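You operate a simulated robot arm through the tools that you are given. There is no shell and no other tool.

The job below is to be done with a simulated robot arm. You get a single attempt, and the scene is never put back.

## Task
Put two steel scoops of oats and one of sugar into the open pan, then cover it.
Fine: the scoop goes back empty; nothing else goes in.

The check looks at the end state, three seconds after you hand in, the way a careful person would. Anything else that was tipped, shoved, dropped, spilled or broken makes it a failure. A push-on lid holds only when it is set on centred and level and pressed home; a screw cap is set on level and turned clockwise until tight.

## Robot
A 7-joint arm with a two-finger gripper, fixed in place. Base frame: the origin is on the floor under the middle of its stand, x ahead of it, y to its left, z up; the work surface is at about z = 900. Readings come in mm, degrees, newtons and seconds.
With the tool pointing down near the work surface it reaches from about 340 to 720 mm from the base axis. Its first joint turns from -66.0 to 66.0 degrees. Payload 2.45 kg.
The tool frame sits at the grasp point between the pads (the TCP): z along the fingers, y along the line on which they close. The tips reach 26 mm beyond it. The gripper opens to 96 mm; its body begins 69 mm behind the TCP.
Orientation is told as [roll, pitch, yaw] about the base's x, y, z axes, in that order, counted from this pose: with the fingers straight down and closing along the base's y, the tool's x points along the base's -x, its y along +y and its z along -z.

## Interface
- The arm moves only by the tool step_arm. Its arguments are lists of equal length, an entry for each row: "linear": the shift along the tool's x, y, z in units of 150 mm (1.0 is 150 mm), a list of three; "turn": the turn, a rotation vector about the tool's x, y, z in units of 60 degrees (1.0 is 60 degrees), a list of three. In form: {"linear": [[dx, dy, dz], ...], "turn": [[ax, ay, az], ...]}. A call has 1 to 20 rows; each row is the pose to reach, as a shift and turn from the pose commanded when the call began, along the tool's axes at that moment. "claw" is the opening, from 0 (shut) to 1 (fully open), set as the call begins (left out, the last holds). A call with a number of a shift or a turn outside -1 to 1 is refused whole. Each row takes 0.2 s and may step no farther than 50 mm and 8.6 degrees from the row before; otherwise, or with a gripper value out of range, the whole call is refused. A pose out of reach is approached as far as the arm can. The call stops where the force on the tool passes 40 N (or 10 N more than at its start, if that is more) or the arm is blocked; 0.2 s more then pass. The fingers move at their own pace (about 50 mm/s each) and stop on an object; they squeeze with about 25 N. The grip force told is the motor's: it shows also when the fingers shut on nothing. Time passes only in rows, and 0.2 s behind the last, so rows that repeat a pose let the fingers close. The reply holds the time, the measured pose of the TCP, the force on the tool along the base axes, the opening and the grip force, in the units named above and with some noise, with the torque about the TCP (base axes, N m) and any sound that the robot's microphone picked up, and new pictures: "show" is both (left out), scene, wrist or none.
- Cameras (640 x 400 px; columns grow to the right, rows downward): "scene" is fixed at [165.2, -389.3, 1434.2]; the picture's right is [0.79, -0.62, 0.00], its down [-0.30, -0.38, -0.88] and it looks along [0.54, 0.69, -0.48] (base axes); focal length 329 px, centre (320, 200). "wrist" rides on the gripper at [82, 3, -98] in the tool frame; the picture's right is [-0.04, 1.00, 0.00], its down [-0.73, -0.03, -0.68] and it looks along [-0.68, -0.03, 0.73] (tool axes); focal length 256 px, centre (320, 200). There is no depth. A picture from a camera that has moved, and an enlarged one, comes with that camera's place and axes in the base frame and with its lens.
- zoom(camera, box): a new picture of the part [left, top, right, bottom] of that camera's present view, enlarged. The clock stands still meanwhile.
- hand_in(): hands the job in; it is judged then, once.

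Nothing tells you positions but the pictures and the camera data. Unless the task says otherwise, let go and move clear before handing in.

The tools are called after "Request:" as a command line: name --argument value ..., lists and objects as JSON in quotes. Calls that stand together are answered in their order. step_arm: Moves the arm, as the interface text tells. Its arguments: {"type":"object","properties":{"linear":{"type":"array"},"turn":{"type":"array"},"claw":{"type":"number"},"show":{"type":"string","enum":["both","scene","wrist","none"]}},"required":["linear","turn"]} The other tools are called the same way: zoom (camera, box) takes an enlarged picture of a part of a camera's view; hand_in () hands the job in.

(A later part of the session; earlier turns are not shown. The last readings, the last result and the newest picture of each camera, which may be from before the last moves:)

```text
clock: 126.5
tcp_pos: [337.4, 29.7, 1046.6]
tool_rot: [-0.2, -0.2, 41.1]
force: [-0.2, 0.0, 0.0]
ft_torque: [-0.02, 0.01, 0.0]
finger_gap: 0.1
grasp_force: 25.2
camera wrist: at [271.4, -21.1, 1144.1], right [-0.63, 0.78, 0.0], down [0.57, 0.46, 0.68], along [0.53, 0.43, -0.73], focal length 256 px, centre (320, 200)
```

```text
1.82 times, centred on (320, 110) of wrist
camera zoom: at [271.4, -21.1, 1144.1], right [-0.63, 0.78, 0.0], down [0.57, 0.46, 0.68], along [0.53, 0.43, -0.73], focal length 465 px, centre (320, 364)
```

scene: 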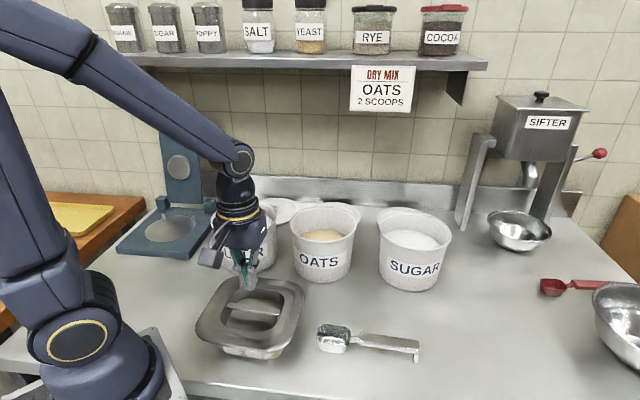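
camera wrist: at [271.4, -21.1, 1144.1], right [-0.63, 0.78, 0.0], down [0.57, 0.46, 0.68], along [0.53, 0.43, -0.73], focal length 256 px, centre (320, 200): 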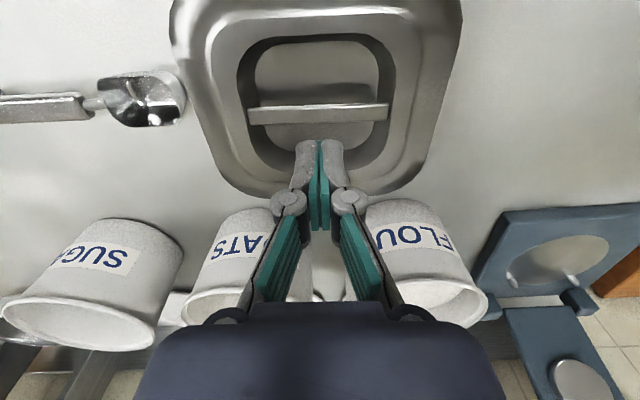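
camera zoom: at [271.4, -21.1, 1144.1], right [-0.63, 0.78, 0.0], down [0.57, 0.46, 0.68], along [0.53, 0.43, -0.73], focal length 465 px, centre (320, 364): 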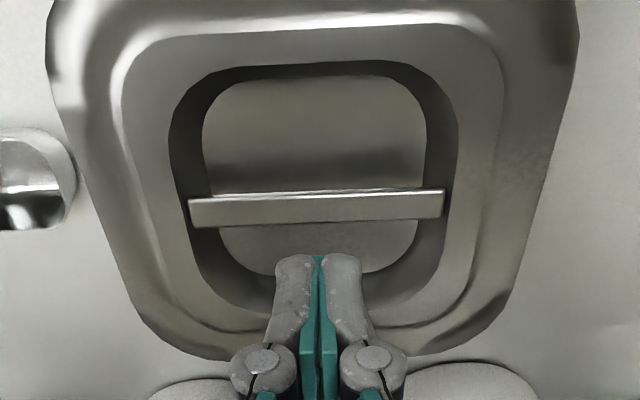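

The bar is directly under the closed fingertips, which now lie along it. Lowering and pressing at the lid centre.

Request:
step_arm --linear '[[0, 0.01, 0.08], [0, 0.01, 0.17], [0, 0.01, 0.26], [0, 0.01, 0.32], [0, 0.01, 0.34]]' --turn '[[0, 0, 0], [0, 0, 0], [0, 0, 0], [0, 0, 0], [0, 0, 0]]' --claw 0 --show "none"

Request:
step_arm --linear '[[0, 0, 0.0067], [0, 0, 0.0133], [0, 0, 0.02], [0, 0, 0.0267], [0, 0, 0.0333], [0, 0, 0.04], [0, 0, 0.0467], [0, 0, 0.0533], [0, 0, 0.06], [0, 0, 0.0667]]' --turn '[[0, 0, 0], [0, 0, 0], [0, 0, 0], [0, 0, 0], [0, 0, 0], [0, 0, 0], [0, 0, 0], [0, 0, 0], [0, 0, 0], [0, 0, 0]]' --claw 0 --show "scene"

Request:
zoom --camera "scene" --box '[225, 300, 305, 370]'

Request:
zoom --camera "scene" --box '[225, 325, 275, 365]'

```text
clock: 127.7
tcp_pos: [335.7, 30.3, 995.4]
tool_rot: [0.0, -0.2, 41.3]
force: [0.1, 0.2, 0.0]
ft_torque: [0.0, 0.01, 0.02]
finger_gap: 0.3
grasp_force: 24.8
```

```text
clock: 128.6
tcp_pos: [336.1, 31.4, 991.7]
tool_rot: [-0.2, -0.3, 41.1]
force: [-4.9, -1.2, 17.0]
ft_torque: [-0.06, 0.19, -0.01]
finger_gap: 6.1
grasp_force: 24.9
stopped in row 4: the force on the tool passed its limit at 45 N (the readings are from after the stop); the commanded pose is now the measured one
```

scene: 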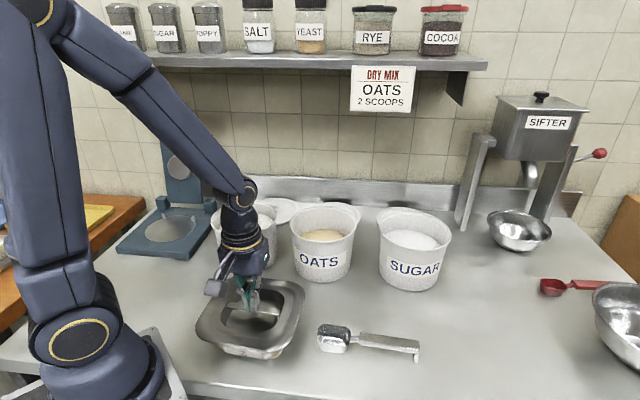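

```text
5.71 times, centred on (265, 335) of scene
camera zoom: at [164.8, -389.4, 1434.2], right [0.79, -0.62, 0.0], down [-0.3, -0.38, -0.88], along [0.54, 0.69, -0.48], focal length 1881 px, centre (634, -571)
```

zoom: 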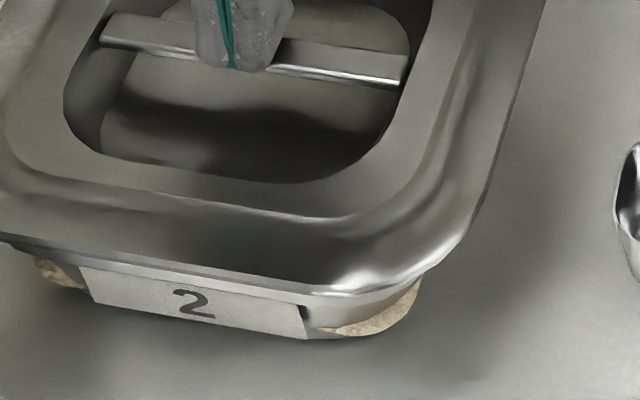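

```text
10.00 times, centred on (250, 345) of scene
camera zoom: at [164.8, -389.4, 1434.2], right [0.79, -0.62, 0.0], down [-0.3, -0.38, -0.88], along [0.54, 0.69, -0.48], focal length 3292 px, centre (1020, -1250)
```

zoom: 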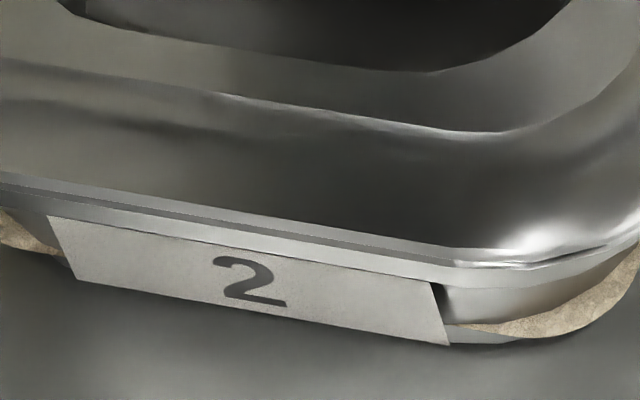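

Pressing at the centre with 45 N did not lower it, so the lid is likely a millimetre out of line since the pull test. I'll regrip it at the original alignment, lift a few mm, re-centre and press while holding, as worked the first time.

Request:
step_arm --linear '[[0, 0, -0.05], [0, 0, -0.2], [0, 0, -0.35], [0, 0, -0.35], [0, 0, -0.35], [0, 0, -0.35], [0, 0, -0.35], [0, 0, -0.35], [0, 0, -0.35]]' --turn '[[0, 0, 0], [0, 0, 0], [0, 0, -0.125], [0, 0, -0.25], [0, 0, -0.375], [0, 0, -0.5], [0, 0, -0.625], [0, 0, -0.75], [0, 0, -0.75]]' --claw 0 --show "none"

Request:
step_arm --linear '[[0, 0, 0], [0, 0, 0], [0, 0, 0], [0, 0, 0], [0, 0, 0], [0, 0, 0], [0, 0, 0]]' --turn '[[0, 0, -0.125], [0, 0, -0.25], [0, 0, -0.375], [0, 0, -0.5], [0, 0, -0.625], [0, 0, -0.75], [0, 0, -0.75]]' --claw 0.42 --show "both"

Request:
zoom --camera "wrist" --box '[180, 0, 460, 200]'

Request:
zoom --camera "scene" --box '[225, 300, 305, 370]'

```text
clock: 130.6
tcp_pos: [335.8, 31.0, 1044.8]
tool_rot: [-0.4, -0.2, 86.3]
force: [-0.3, -0.5, -0.8]
ft_torque: [0.01, 0.01, -0.01]
finger_gap: 0.0
grasp_force: 24.9
```

```text
clock: 132.2
tcp_pos: [335.5, 32.3, 1044.3]
tool_rot: [-0.3, 0.1, 131.3]
force: [0.1, -0.1, -0.4]
ft_torque: [0.0, 0.03, -0.02]
finger_gap: 40.3
grasp_force: 0.2
camera wrist: at [385.1, -31.9, 1142.9], right [-0.78, -0.63, -0.01], down [-0.47, 0.57, 0.68], along [-0.42, 0.53, -0.74], focal length 256 px, centre (320, 200)
```

scene: 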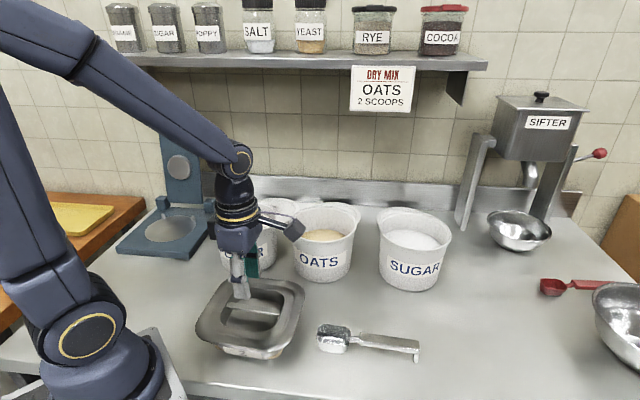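
wrist: 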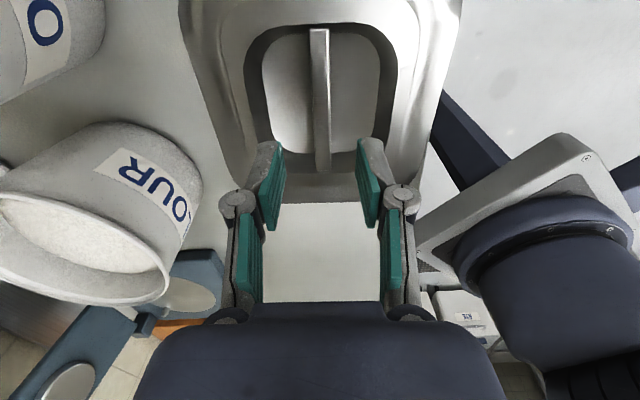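

```text
2.00 times, centred on (320, 100) of wrist
camera zoom: at [385.1, -31.9, 1142.9], right [-0.78, -0.63, -0.01], down [-0.47, 0.57, 0.68], along [-0.42, 0.53, -0.74], focal length 512 px, centre (320, 400)
```

zoom: 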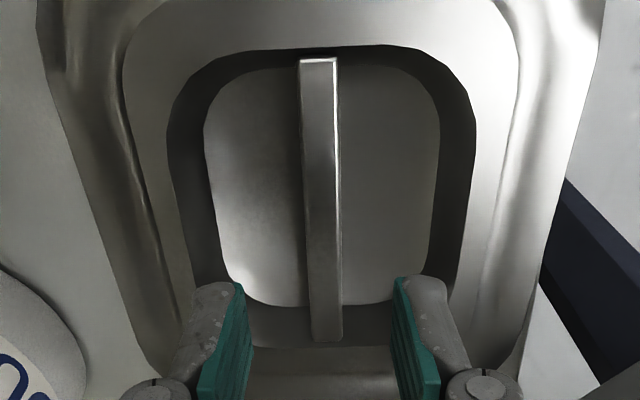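

```text
5.71 times, centred on (265, 335) of scene
camera zoom: at [165.2, -389.3, 1434.2], right [0.79, -0.62, 0.0], down [-0.3, -0.38, -0.88], along [0.54, 0.69, -0.48], focal length 1881 px, centre (634, -571)
```

zoom: 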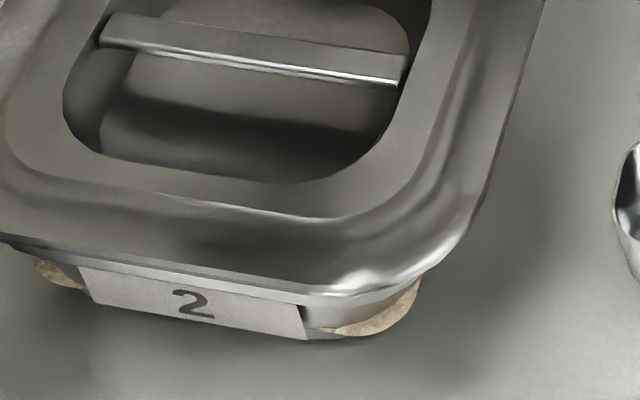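

Now lowering back over the bar with the original alignment (about 2.7 mm correction) and levelling the tool slightly.

Request:
step_arm --linear '[[0.006, 0.005, 0.08], [0.013, 0.0114, 0.18], [0.013, 0.0114, 0.28], [0.013, 0.0114, 0.37], [0.013, 0.0114, 0.425], [0.013, 0.0114, 0.435]]' --turn '[[-0.002, 0, 0], [-0.004, 0, 0.003], [-0.004, 0, 0.003], [-0.004, 0, 0.003], [-0.004, 0, 0.003], [-0.004, 0, 0.003]]' --claw 0.42 --show "wrist"

Request:
zoom --camera "wrist" --box '[200, 40, 440, 240]'

```text
clock: 133.6
tcp_pos: [336.8, 29.2, 977.5]
tool_rot: [0.0, 0.2, 130.9]
force: [0.6, -0.4, 0.3]
ft_torque: [0.0, 0.01, 0.03]
finger_gap: 40.4
grasp_force: 0.1
camera wrist: at [386.3, -34.7, 1077.1], right [-0.78, -0.62, 0.0], down [-0.46, 0.57, 0.68], along [-0.42, 0.53, -0.74], focal length 256 px, centre (320, 200)
```

wrist: 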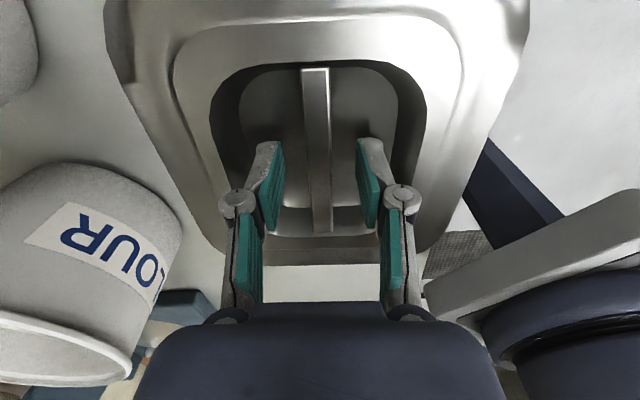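

```text
2.00 times, centred on (320, 140) of wrist
camera zoom: at [386.3, -34.7, 1077.1], right [-0.78, -0.62, 0.0], down [-0.46, 0.57, 0.68], along [-0.42, 0.53, -0.74], focal length 512 px, centre (320, 320)
```

zoom: 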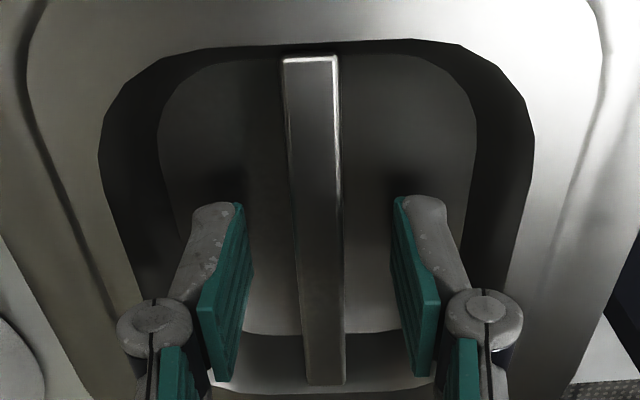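

Request:
step_arm --linear '[[-0.005, 0.006, 0], [-0.005, 0.006, 0]]' --turn '[[0, 0, 0], [0, 0, 0]]' --claw 0.42 --show "wrist"

Request:
step_arm --linear '[[0, 0, 0], [0, 0, 0], [0, 0, 0], [0, 0, 0], [0, 0, -0.015], [0, 0, -0.03]]' --turn '[[0, 0, 0], [0, 0, 0], [0, 0, 0], [0, 0, 0], [0, 0, 0], [0, 0, 0]]' --claw 0 --show "both"

Request:
zoom --camera "scene" --box '[225, 300, 305, 370]'

Request:
zoom --camera "scene" --box '[180, 280, 250, 350]'

Request:
zoom --camera "scene" --box '[260, 260, 330, 330]'

```text
clock: 134.2
tcp_pos: [335.2, 29.1, 978.7]
tool_rot: [-0.1, 0.1, 131.1]
force: [0.0, 0.1, 0.2]
ft_torque: [0.0, -0.04, 0.01]
finger_gap: 40.4
grasp_force: 0.0
camera wrist: at [384.9, -34.8, 1077.4], right [-0.78, -0.63, 0.0], down [-0.46, 0.57, 0.68], along [-0.42, 0.53, -0.74], focal length 256 px, centre (320, 200)
```

wrist: 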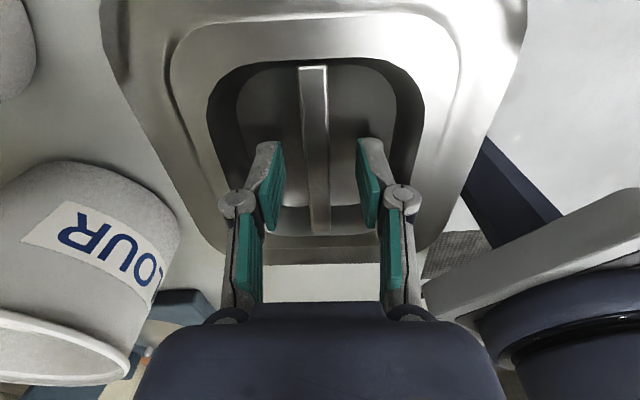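

```text
clock: 135.6
tcp_pos: [334.9, 28.1, 983.2]
tool_rot: [-0.1, 0.2, 131.1]
force: [0.1, 0.5, -1.4]
ft_torque: [0.04, 0.04, 0.0]
finger_gap: 11.7
grasp_force: 25.2
camera wrist: at [384.8, -35.5, 1082.0], right [-0.78, -0.62, 0.0], down [-0.46, 0.57, 0.68], along [-0.42, 0.53, -0.74], focal length 256 px, centre (320, 200)
```

scene: 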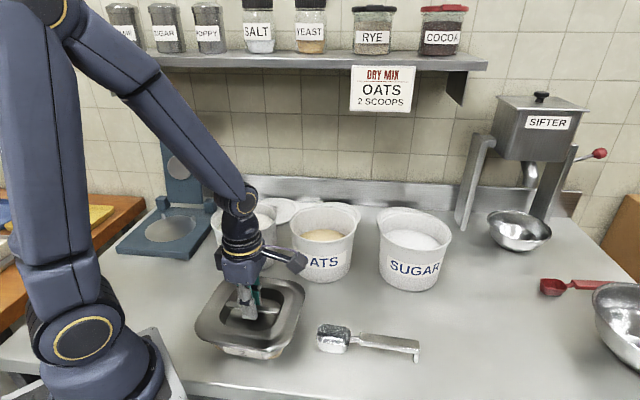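
wrist: 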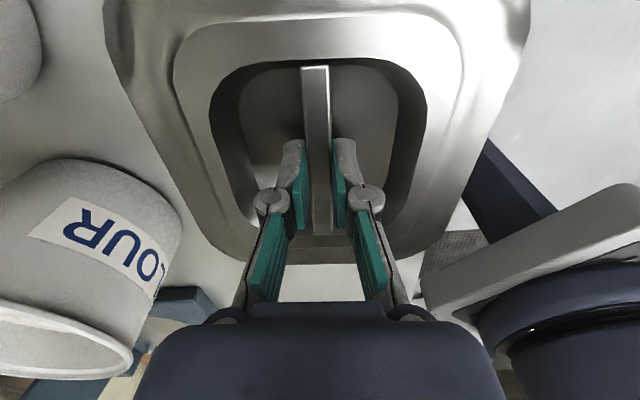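

```text
5.71 times, centred on (265, 335) of scene
camera zoom: at [165.2, -389.3, 1434.2], right [0.79, -0.62, 0.0], down [-0.3, -0.38, -0.88], along [0.54, 0.69, -0.48], focal length 1881 px, centre (634, -571)
```

zoom: 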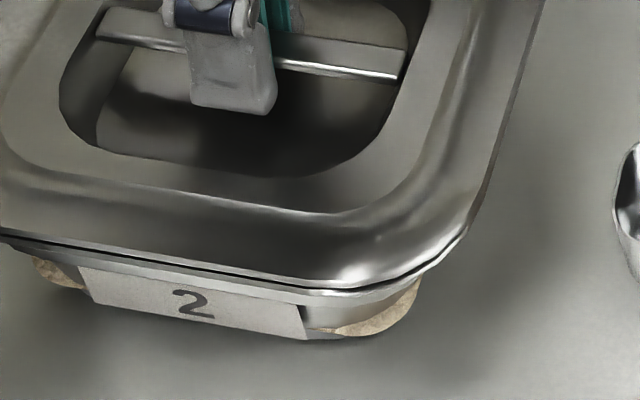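

```text
5.71 times, centred on (215, 315) of scene
camera zoom: at [165.2, -389.3, 1434.2], right [0.79, -0.62, 0.0], down [-0.3, -0.38, -0.88], along [0.54, 0.69, -0.48], focal length 1881 px, centre (920, -457)
```

zoom: 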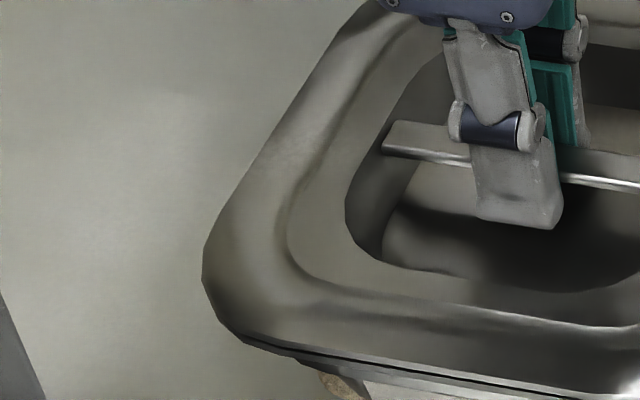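

```text
5.71 times, centred on (295, 295) of scene
camera zoom: at [165.2, -389.3, 1434.2], right [0.79, -0.62, 0.0], down [-0.3, -0.38, -0.88], along [0.54, 0.69, -0.48], focal length 1881 px, centre (463, -343)
```

zoom: 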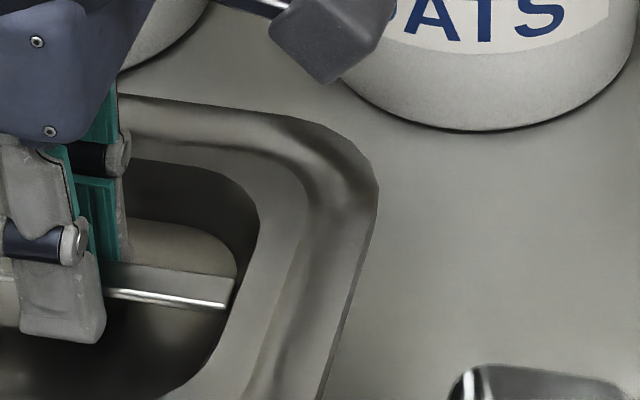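

The lid is lifted about 4 mm, re-centred and level. Now lowering and pressing while holding it.

Request:
step_arm --linear '[[0, 0, 0.0133], [0, 0, 0.0267], [0, 0, 0.0333], [0, 0, 0.04], [0, 0, 0.0467], [0, 0, 0.0533], [0, 0, 0.06], [0, 0, 0.0667], [0, 0, 0.0733], [0, 0, 0.08], [0, 0, 0.0867], [0, 0, 0.0933]]' --turn '[[0, 0, 0], [0, 0, 0], [0, 0, 0], [0, 0, 0], [0, 0, 0], [0, 0, 0], [0, 0, 0], [0, 0, 0], [0, 0, 0], [0, 0, 0], [0, 0, 0], [0, 0, 0]]' --claw 0 --show "scene"

Request:
zoom --camera "scene" --box '[225, 300, 305, 370]'

Request:
zoom --camera "scene" --box '[260, 260, 330, 330]'

```text
clock: 137.9
tcp_pos: [335.9, 28.8, 972.6]
tool_rot: [-0.2, 0.2, 131.1]
force: [-2.5, -0.5, 8.0]
ft_torque: [0.11, 0.19, -0.02]
finger_gap: 11.7
grasp_force: 25.2
stopped in row 11: the force on the tool passed its limit at 46 N (the readings are from after the stop); the commanded pose is now the measured one
```

scene: 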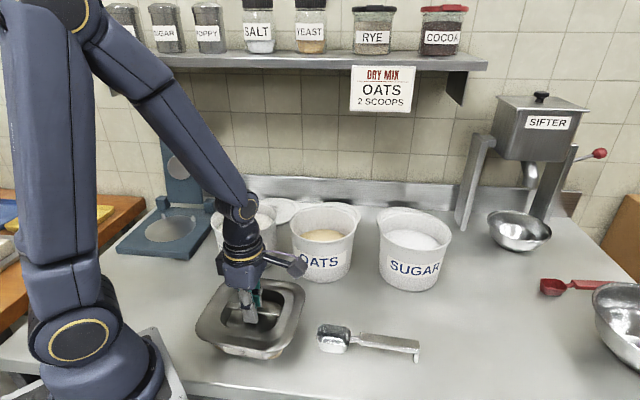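

```text
5.71 times, centred on (265, 335) of scene
camera zoom: at [165.0, -389.4, 1434.2], right [0.79, -0.62, 0.0], down [-0.3, -0.38, -0.88], along [0.54, 0.69, -0.48], focal length 1881 px, centre (634, -571)
```

zoom: 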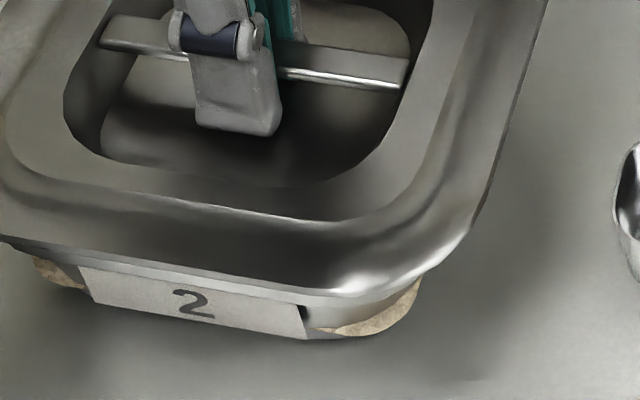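

```text
5.71 times, centred on (295, 295) of scene
camera zoom: at [165.0, -389.4, 1434.2], right [0.79, -0.62, 0.0], down [-0.3, -0.38, -0.88], along [0.54, 0.69, -0.48], focal length 1881 px, centre (463, -343)
```

zoom: 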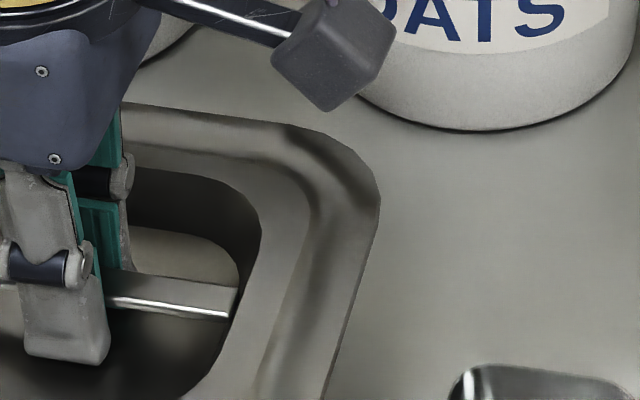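

The lid has gone down again to nearly the earlier home level. Checking the edge closely and pressing once more while held.

Request:
zoom --camera "scene" --box '[225, 325, 275, 365]'

Request:
step_arm --linear '[[0, 0, 0.0067], [0, 0, 0.0133], [0, 0, 0.02], [0, 0, 0.0267]]' --turn '[[0, 0, 0], [0, 0, 0], [0, 0, 0], [0, 0, 0]]' --claw 0 --show "none"

Request:
zoom --camera "scene" --box '[225, 325, 275, 365]'

Request:
zoom --camera "scene" --box '[225, 300, 305, 370]'

```text
10.00 times, centred on (250, 345) of scene
camera zoom: at [165.0, -389.4, 1434.2], right [0.79, -0.62, 0.0], down [-0.3, -0.38, -0.88], along [0.54, 0.69, -0.48], focal length 3292 px, centre (1020, -1250)
```

zoom: 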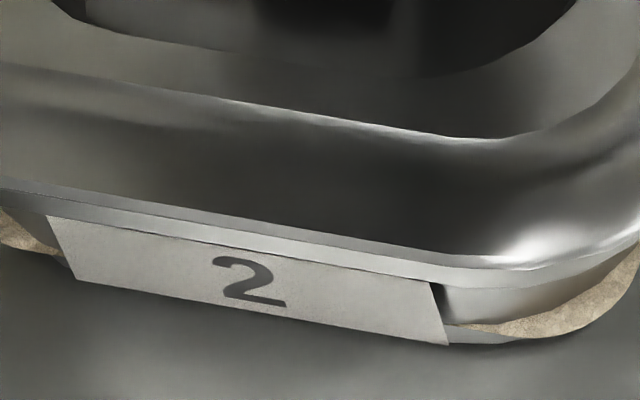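

```text
clock: 138.4
tcp_pos: [335.9, 28.0, 973.2]
tool_rot: [-0.3, 0.4, 130.9]
force: [-2.8, -0.4, 10.2]
ft_torque: [0.1, 0.2, -0.03]
finger_gap: 11.8
grasp_force: 24.9
stopped in row 2: the force on the tool passed its limit at 47 N (the readings are from after the stop); the commanded pose is now the measured one
```

```text
10.00 times, centred on (250, 345) of scene
camera zoom: at [165.0, -389.4, 1434.2], right [0.79, -0.62, 0.0], down [-0.3, -0.38, -0.88], along [0.54, 0.69, -0.48], focal length 3292 px, centre (1020, -1250)
```

zoom: 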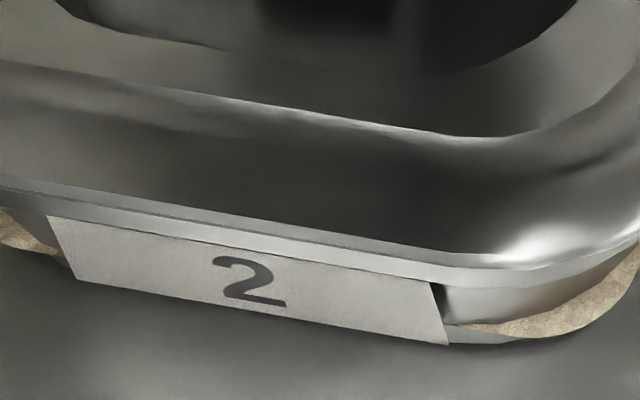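

```text
5.71 times, centred on (265, 335) of scene
camera zoom: at [165.0, -389.4, 1434.2], right [0.79, -0.62, 0.0], down [-0.3, -0.38, -0.88], along [0.54, 0.69, -0.48], focal length 1881 px, centre (634, -571)
```

zoom: 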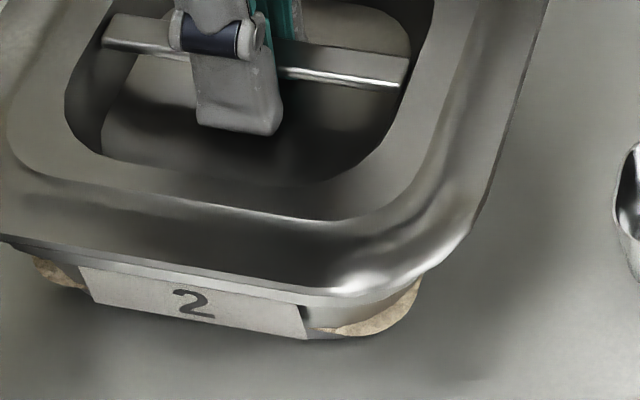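

Request:
step_arm --linear '[[0, 0, 0], [0, 0, 0], [0, 0, 0], [0, 0, 0]]' --turn '[[0, 0, 0], [0, 0, 0], [0, 0, 0], [0, 0, 0]]' --claw 0.42 --show "none"

Request:
zoom --camera "scene" --box '[225, 325, 275, 365]'

Request:
zoom --camera "scene" --box '[225, 300, 305, 370]'

Request:
zoom --camera "scene" --box '[260, 260, 330, 330]'

Request:
zoom --camera "scene" --box '[180, 280, 250, 350]'

```text
clock: 139.4
tcp_pos: [336.7, 28.1, 971.7]
tool_rot: [-0.2, 0.3, 131.0]
force: [0.4, 0.2, 1.2]
ft_torque: [0.02, 0.0, 0.01]
finger_gap: 39.7
grasp_force: 0.1
```

```text
10.00 times, centred on (250, 345) of scene
camera zoom: at [165.2, -389.3, 1434.2], right [0.79, -0.62, 0.0], down [-0.3, -0.38, -0.88], along [0.54, 0.69, -0.48], focal length 3292 px, centre (1020, -1250)
```

zoom: 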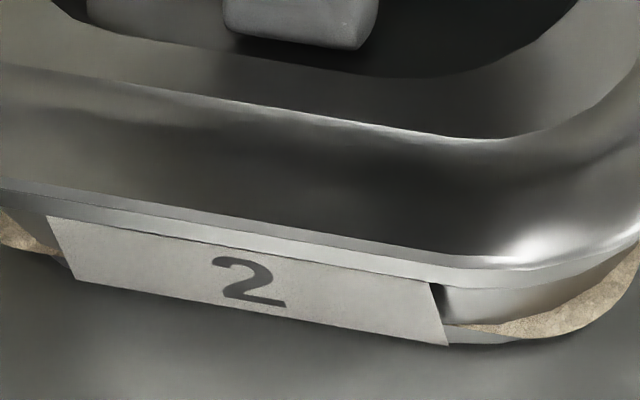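

```text
5.71 times, centred on (265, 335) of scene
camera zoom: at [165.2, -389.3, 1434.2], right [0.79, -0.62, 0.0], down [-0.3, -0.38, -0.88], along [0.54, 0.69, -0.48], focal length 1881 px, centre (634, -571)
```

zoom: 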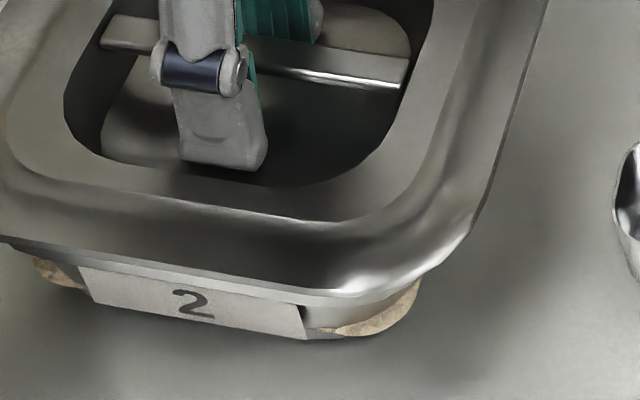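

```text
5.71 times, centred on (295, 295) of scene
camera zoom: at [165.2, -389.3, 1434.2], right [0.79, -0.62, 0.0], down [-0.3, -0.38, -0.88], along [0.54, 0.69, -0.48], focal length 1881 px, centre (463, -343)
```

zoom: 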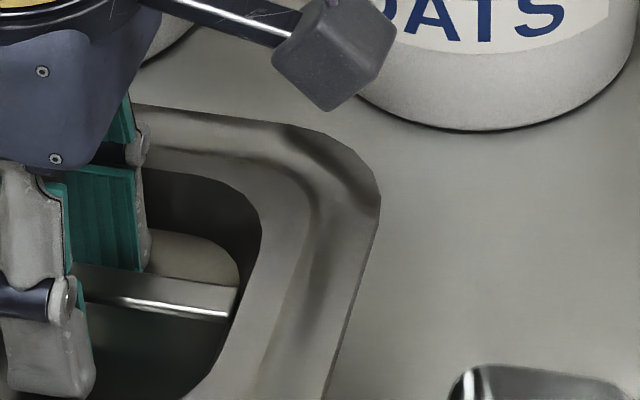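

```text
5.71 times, centred on (215, 315) of scene
camera zoom: at [165.2, -389.3, 1434.2], right [0.79, -0.62, 0.0], down [-0.3, -0.38, -0.88], along [0.54, 0.69, -0.48], focal length 1881 px, centre (920, -457)
```

zoom: 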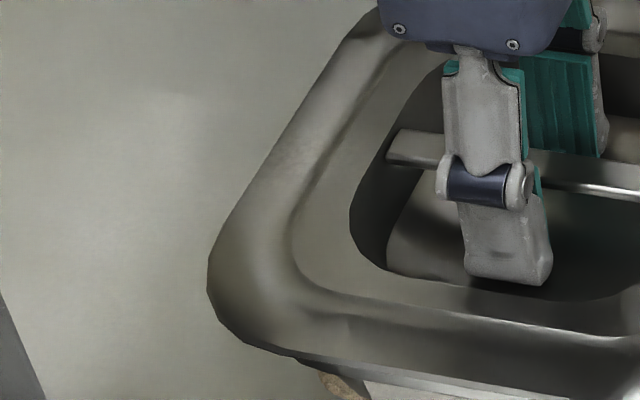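

Unloaded, the lid is back at the low (home) level. One more square push on the bar's middle with closed fingers to make sure, without gripping it again.

Request:
step_arm --linear '[[0, 0, -0.04], [0, 0, -0.15], [0, 0, -0.22], [0, 0, -0.22], [0, 0, -0.22], [0, 0, -0.2], [0, 0, -0.16]]' --turn '[[0, 0, 0], [0, 0, 0], [0, 0, 0], [0, 0, 0], [0, 0, 0], [0, 0, 0], [0, 0, 0]]' --claw 0 --show "both"

Request:
zoom --camera "wrist" --box '[200, 20, 440, 220]'

```text
clock: 141.0
tcp_pos: [335.2, 27.4, 996.8]
tool_rot: [-0.2, 0.3, 130.9]
force: [0.3, -0.3, -1.2]
ft_torque: [0.0, 0.01, 0.02]
finger_gap: 12.5
grasp_force: 25.2
camera wrist: at [384.1, -35.4, 1095.0], right [-0.78, -0.62, 0.0], down [-0.46, 0.57, 0.68], along [-0.42, 0.53, -0.74], focal length 256 px, centre (320, 200)
```

scene: 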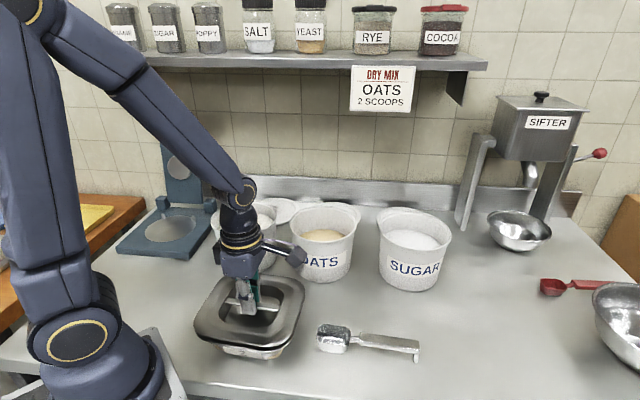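
wrist: 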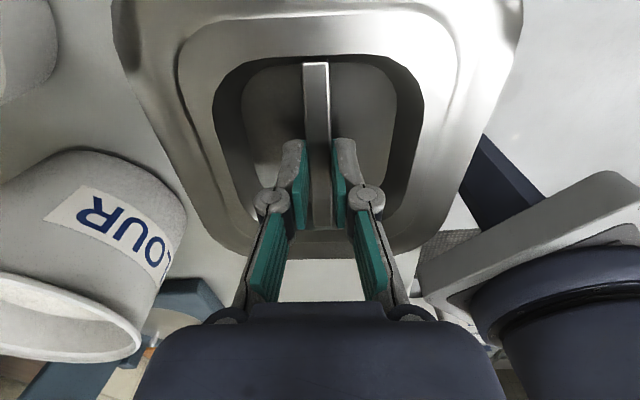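

```text
2.00 times, centred on (320, 120) of wrist
camera zoom: at [384.1, -35.4, 1095.0], right [-0.78, -0.62, 0.0], down [-0.46, 0.57, 0.68], along [-0.42, 0.53, -0.74], focal length 512 px, centre (320, 360)
```

zoom: 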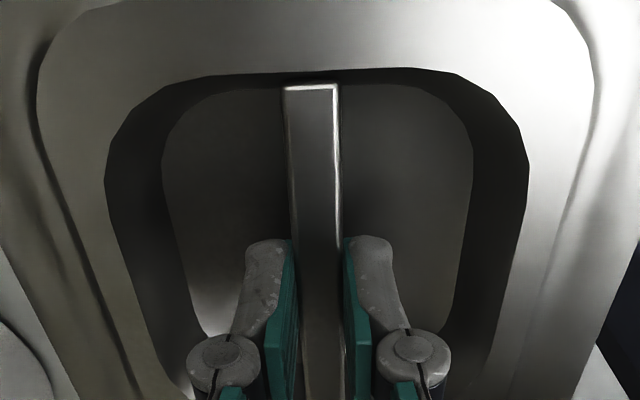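

The fingers closed on the bar as the arm rose and lifted the lid again — my sequencing error. It is level in the grip; I'll check its position above the pan and re-seat it.

Request:
zoom --camera "scene" --box '[180, 260, 320, 370]'

Request:
zoom --camera "scene" --box '[180, 280, 250, 350]'

Request:
zoom --camera "scene" --box '[260, 260, 330, 330]'

```text
3.64 times, centred on (250, 315) of scene
camera zoom: at [165.2, -389.3, 1434.2], right [0.79, -0.62, 0.0], down [-0.3, -0.38, -0.88], along [0.54, 0.69, -0.48], focal length 1197 px, centre (574, -218)
```

zoom: 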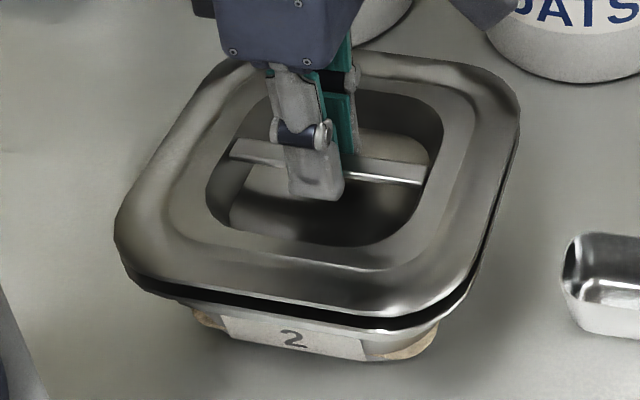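

```text
5.71 times, centred on (215, 315) of scene
camera zoom: at [165.2, -389.3, 1434.2], right [0.79, -0.62, 0.0], down [-0.3, -0.38, -0.88], along [0.54, 0.69, -0.48], focal length 1881 px, centre (920, -457)
```

zoom: 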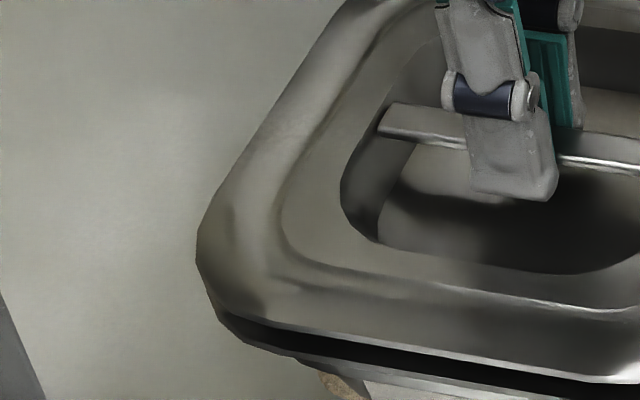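

```text
5.71 times, centred on (295, 295) of scene
camera zoom: at [165.2, -389.3, 1434.2], right [0.79, -0.62, 0.0], down [-0.3, -0.38, -0.88], along [0.54, 0.69, -0.48], focal length 1881 px, centre (463, -343)
```

zoom: 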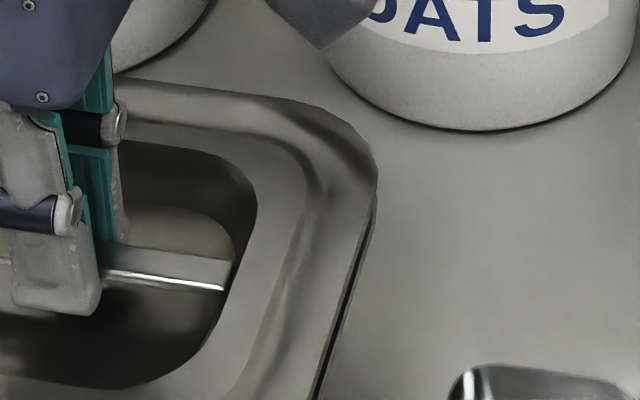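

The lid is about 11 mm above the pan and well aligned. I'll nudge 0.7 mm to match the alignment that seated before, then lower and press while holding.

Request:
step_arm --linear '[[0.0036, -0.003, 0.02], [0.0036, -0.003, 0.04], [0.0036, -0.003, 0.06]]' --turn '[[0, -0.002, 0], [0, -0.004, 0], [0, -0.004, 0]]' --claw 0 --show "wrist"

Request:
step_arm --linear '[[0, 0, 0.0067], [0, 0, 0.0133], [0, 0, 0.02], [0, 0, 0.0267], [0, 0, 0.0333], [0, 0, 0.04], [0, 0, 0.0467], [0, 0, 0.0533], [0, 0, 0.06], [0, 0, 0.0667], [0, 0, 0.0733], [0, 0, 0.08]]' --turn '[[0, 0, 0], [0, 0, 0], [0, 0, 0], [0, 0, 0], [0, 0, 0], [0, 0, 0], [0, 0, 0], [0, 0, 0], [0, 0, 0], [0, 0, 0], [0, 0, 0], [0, 0, 0]]' --claw 0 --show "both"

Request:
zoom --camera "scene" --box '[225, 300, 305, 370]'

Request:
zoom --camera "scene" --box '[225, 325, 275, 365]'

```text
clock: 141.8
tcp_pos: [336.3, 28.5, 988.0]
tool_rot: [-0.2, 0.0, 131.1]
force: [0.3, -0.5, -1.3]
ft_torque: [-0.02, -0.01, 0.03]
finger_gap: 12.1
grasp_force: 25.2
camera wrist: at [386.0, -35.5, 1085.6], right [-0.78, -0.62, 0.0], down [-0.46, 0.57, 0.68], along [-0.42, 0.53, -0.73], focal length 256 px, centre (320, 200)
```

wrist: 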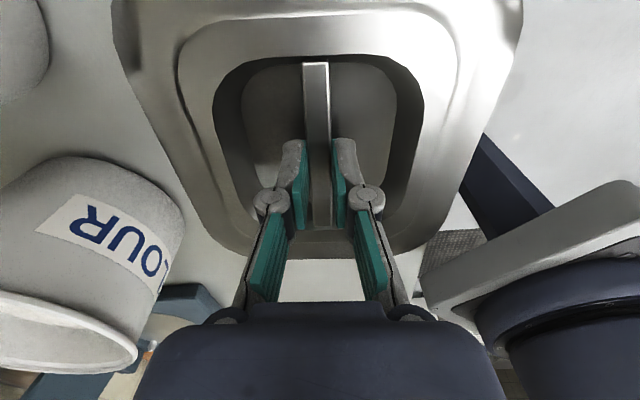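

```text
clock: 144.4
tcp_pos: [337.0, 28.3, 974.4]
tool_rot: [-0.3, 0.1, 131.0]
force: [-4.7, 0.0, 18.9]
ft_torque: [0.02, 0.09, -0.01]
finger_gap: 11.7
grasp_force: 24.9
camera wrist: at [386.6, -35.3, 1073.9], right [-0.78, -0.62, 0.0], down [-0.46, 0.57, 0.68], along [-0.42, 0.53, -0.73], focal length 256 px, centre (320, 200)
```

scene: 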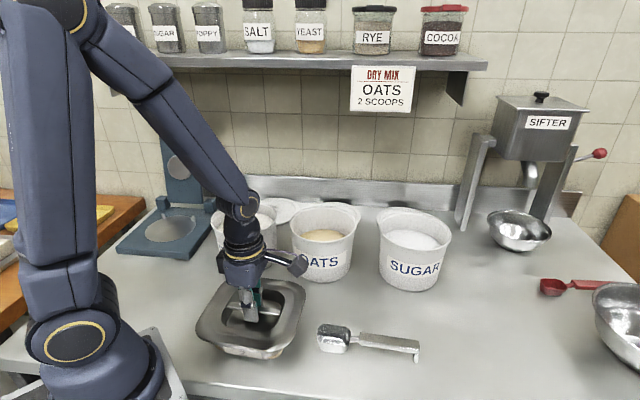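
wrist: 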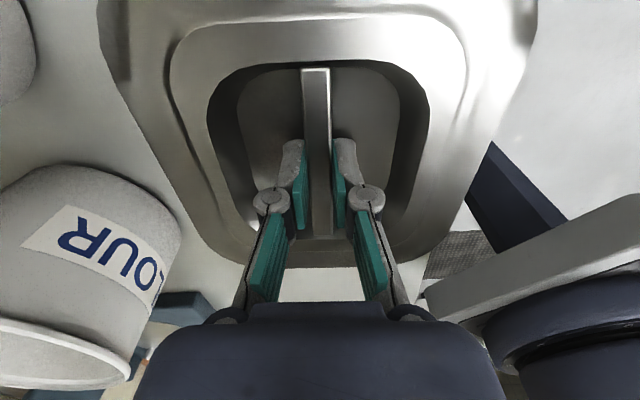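

```text
5.71 times, centred on (265, 335) of scene
camera zoom: at [164.8, -389.4, 1434.2], right [0.79, -0.62, 0.0], down [-0.3, -0.38, -0.88], along [0.54, 0.69, -0.48], focal length 1881 px, centre (634, -571)
```

zoom: 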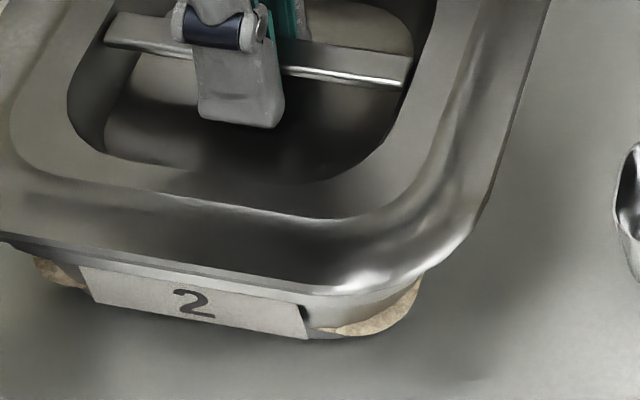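

```text
10.00 times, centred on (250, 345) of scene
camera zoom: at [164.8, -389.4, 1434.2], right [0.79, -0.62, 0.0], down [-0.3, -0.38, -0.88], along [0.54, 0.69, -0.48], focal length 3292 px, centre (1020, -1250)
```

zoom: 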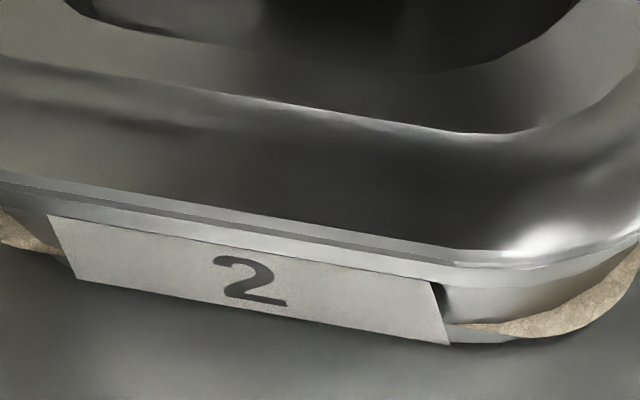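

Camera data shows I'm 1.3 mm off in x from the alignment that seated. Lifting 4 mm, correcting, then lowering again.

Request:
step_arm --linear '[[0, 0, -0.027], [0, 0, -0.04], [-0.006, 0.007, -0.045], [-0.006, 0.007, -0.045]]' --turn '[[0, 0, 0], [0, 0, 0], [0, 0, 0], [0, 0, 0]]' --claw 0 --show "wrist"

Request:
zoom --camera "scene" --box '[180, 280, 250, 350]'

Request:
zoom --camera "scene" --box '[260, 260, 330, 330]'

Request:
zoom --camera "scene" --box '[225, 300, 305, 370]'

```text
clock: 145.4
tcp_pos: [335.0, 28.9, 982.0]
tool_rot: [-0.2, 0.0, 130.9]
force: [0.0, -0.3, -1.5]
ft_torque: [0.01, 0.0, 0.0]
finger_gap: 12.2
grasp_force: 24.9
camera wrist: at [385.1, -35.4, 1080.4], right [-0.78, -0.62, 0.0], down [-0.46, 0.57, 0.68], along [-0.42, 0.53, -0.73], focal length 256 px, centre (320, 200)
```

wrist: 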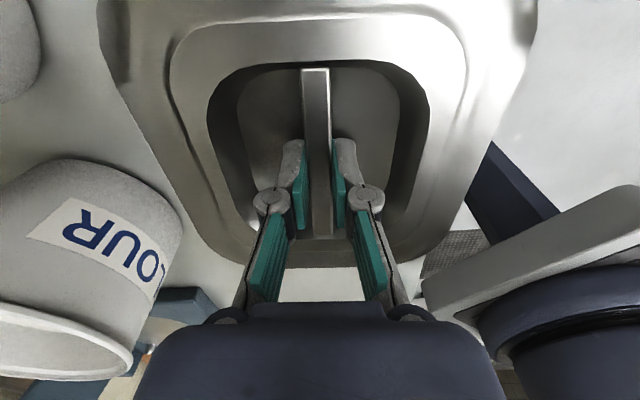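

```text
5.71 times, centred on (215, 315) of scene
camera zoom: at [165.2, -389.3, 1434.2], right [0.79, -0.62, 0.0], down [-0.3, -0.38, -0.88], along [0.54, 0.69, -0.48], focal length 1881 px, centre (920, -457)
```

zoom: 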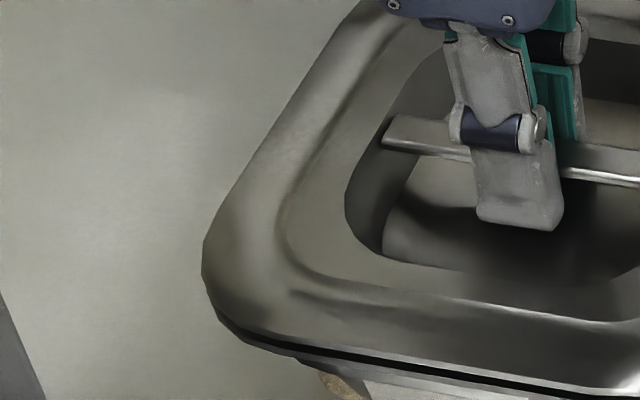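

```text
5.71 times, centred on (295, 295) of scene
camera zoom: at [165.2, -389.3, 1434.2], right [0.79, -0.62, 0.0], down [-0.3, -0.38, -0.88], along [0.54, 0.69, -0.48], focal length 1881 px, centre (463, -343)
```

zoom: 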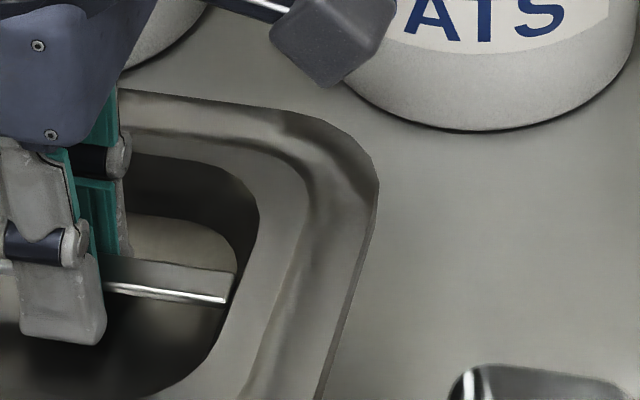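

```text
5.71 times, centred on (265, 335) of scene
camera zoom: at [165.2, -389.3, 1434.2], right [0.79, -0.62, 0.0], down [-0.3, -0.38, -0.88], along [0.54, 0.69, -0.48], focal length 1881 px, centre (634, -571)
```

zoom: 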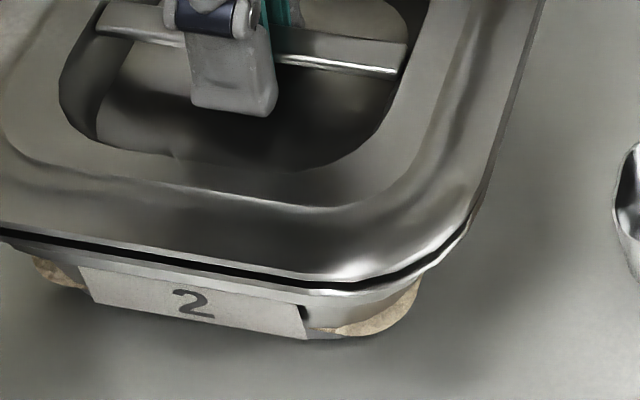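

Aligned to within 0.3 mm of the pose that seated before. Lowering and pressing.

Request:
step_arm --linear '[[0, 0, 0.0133], [0, 0, 0.0267], [0, 0, 0.0333], [0, 0, 0.04], [0, 0, 0.0467], [0, 0, 0.0533], [0, 0, 0.06], [0, 0, 0.0667], [0, 0, 0.0733], [0, 0, 0.08], [0, 0, 0.0867], [0, 0, 0.0933]]' --turn '[[0, 0, 0], [0, 0, 0], [0, 0, 0], [0, 0, 0], [0, 0, 0], [0, 0, 0], [0, 0, 0], [0, 0, 0], [0, 0, 0], [0, 0, 0], [0, 0, 0], [0, 0, 0]]' --claw 0 --show "wrist"

Request:
zoom --camera "scene" --box '[225, 325, 275, 365]'

Request:
zoom --camera "scene" --box '[225, 300, 305, 370]'

```text
clock: 147.4
tcp_pos: [335.0, 28.3, 973.0]
tool_rot: [-0.1, 0.2, 130.9]
force: [-3.0, 0.4, 11.5]
ft_torque: [0.03, 0.13, -0.02]
finger_gap: 11.7
grasp_force: 24.9
stopped in row 9: the force on the tool passed its limit at 49 N (the readings are from after the stop); the commanded pose is now the measured one
camera wrist: at [385.3, -35.4, 1071.2], right [-0.78, -0.62, 0.0], down [-0.46, 0.57, 0.68], along [-0.42, 0.53, -0.74], focal length 256 px, centre (320, 200)
```

wrist: 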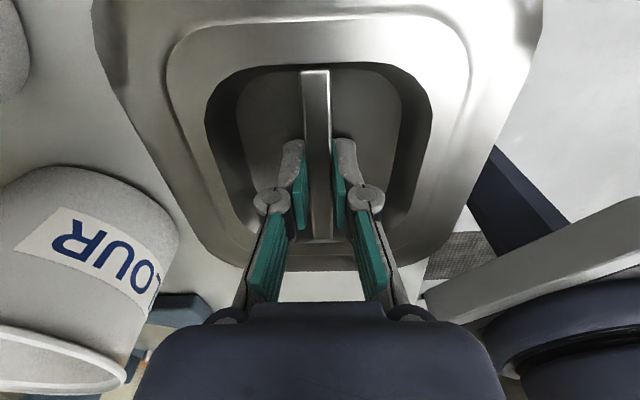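

```text
10.00 times, centred on (250, 345) of scene
camera zoom: at [165.0, -389.4, 1434.2], right [0.79, -0.62, 0.0], down [-0.3, -0.38, -0.88], along [0.54, 0.69, -0.48], focal length 3292 px, centre (1020, -1250)
```

zoom: 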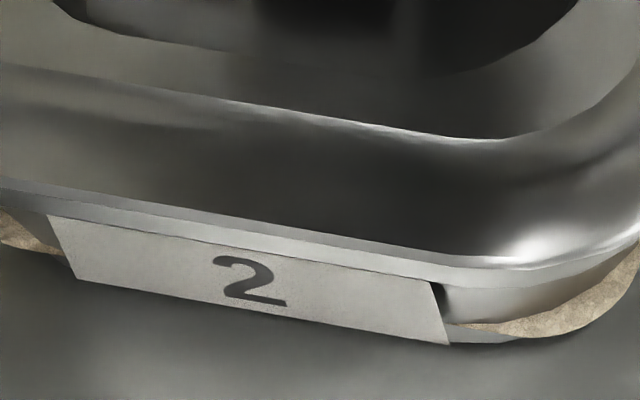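

```text
5.71 times, centred on (265, 335) of scene
camera zoom: at [165.0, -389.4, 1434.2], right [0.79, -0.62, 0.0], down [-0.3, -0.38, -0.88], along [0.54, 0.69, -0.48], focal length 1881 px, centre (634, -571)
```

zoom: 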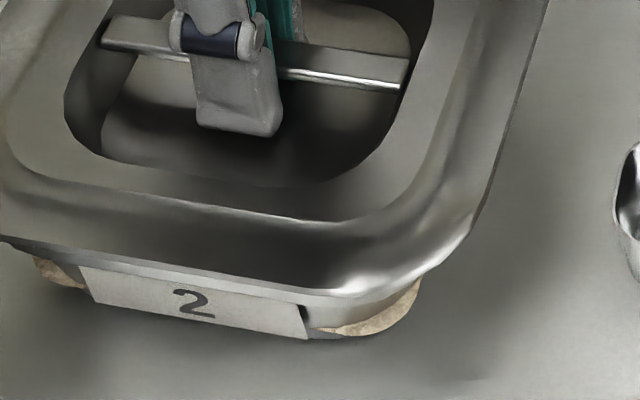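

The lid is flush again (low state, pressed with 49 N). Now I open the fingers fully with the arm still, and only then rise with them open.

Request:
step_arm --linear '[[0, 0, 0], [0, 0, 0], [0, 0, 0], [0, 0, 0], [0, 0, 0]]' --turn '[[0, 0, 0], [0, 0, 0], [0, 0, 0], [0, 0, 0], [0, 0, 0]]' --claw 0.42 --show "wrist"

Request:
zoom --camera "scene" --box '[225, 325, 275, 365]'

Request:
zoom --camera "wrist" --box '[200, 40, 440, 240]'

```text
clock: 148.6
tcp_pos: [335.6, 28.9, 972.1]
tool_rot: [-0.4, 0.3, 130.9]
force: [0.4, -0.1, 1.2]
ft_torque: [-0.02, 0.01, -0.01]
finger_gap: 40.4
grasp_force: 0.1
camera wrist: at [385.5, -35.4, 1070.9], right [-0.78, -0.62, 0.0], down [-0.46, 0.57, 0.68], along [-0.42, 0.53, -0.74], focal length 256 px, centre (320, 200)
```

wrist: 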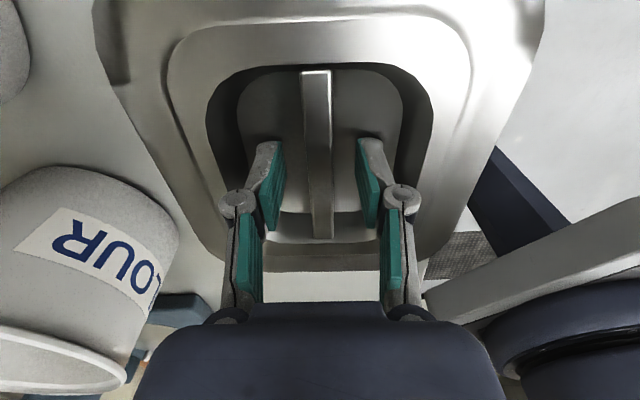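

```text
10.00 times, centred on (250, 345) of scene
camera zoom: at [165.2, -389.3, 1434.2], right [0.79, -0.62, 0.0], down [-0.3, -0.38, -0.88], along [0.54, 0.69, -0.48], focal length 3292 px, centre (1020, -1250)
```

zoom: 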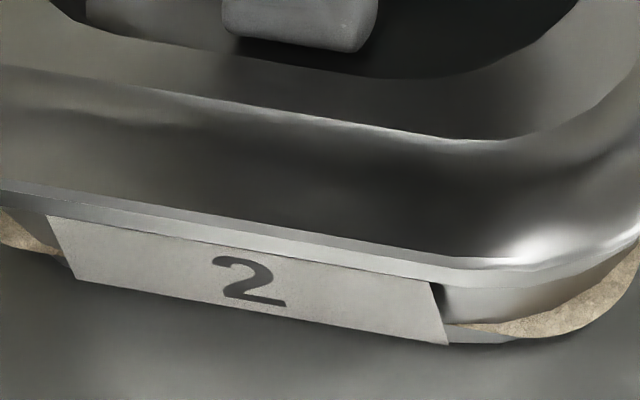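

```text
2.00 times, centred on (320, 140) of wrist
camera zoom: at [385.5, -35.4, 1070.9], right [-0.78, -0.62, 0.0], down [-0.46, 0.57, 0.68], along [-0.42, 0.53, -0.74], focal length 512 px, centre (320, 320)
```

zoom: 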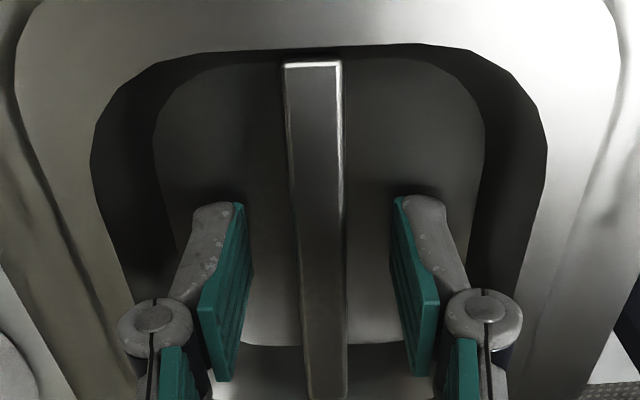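

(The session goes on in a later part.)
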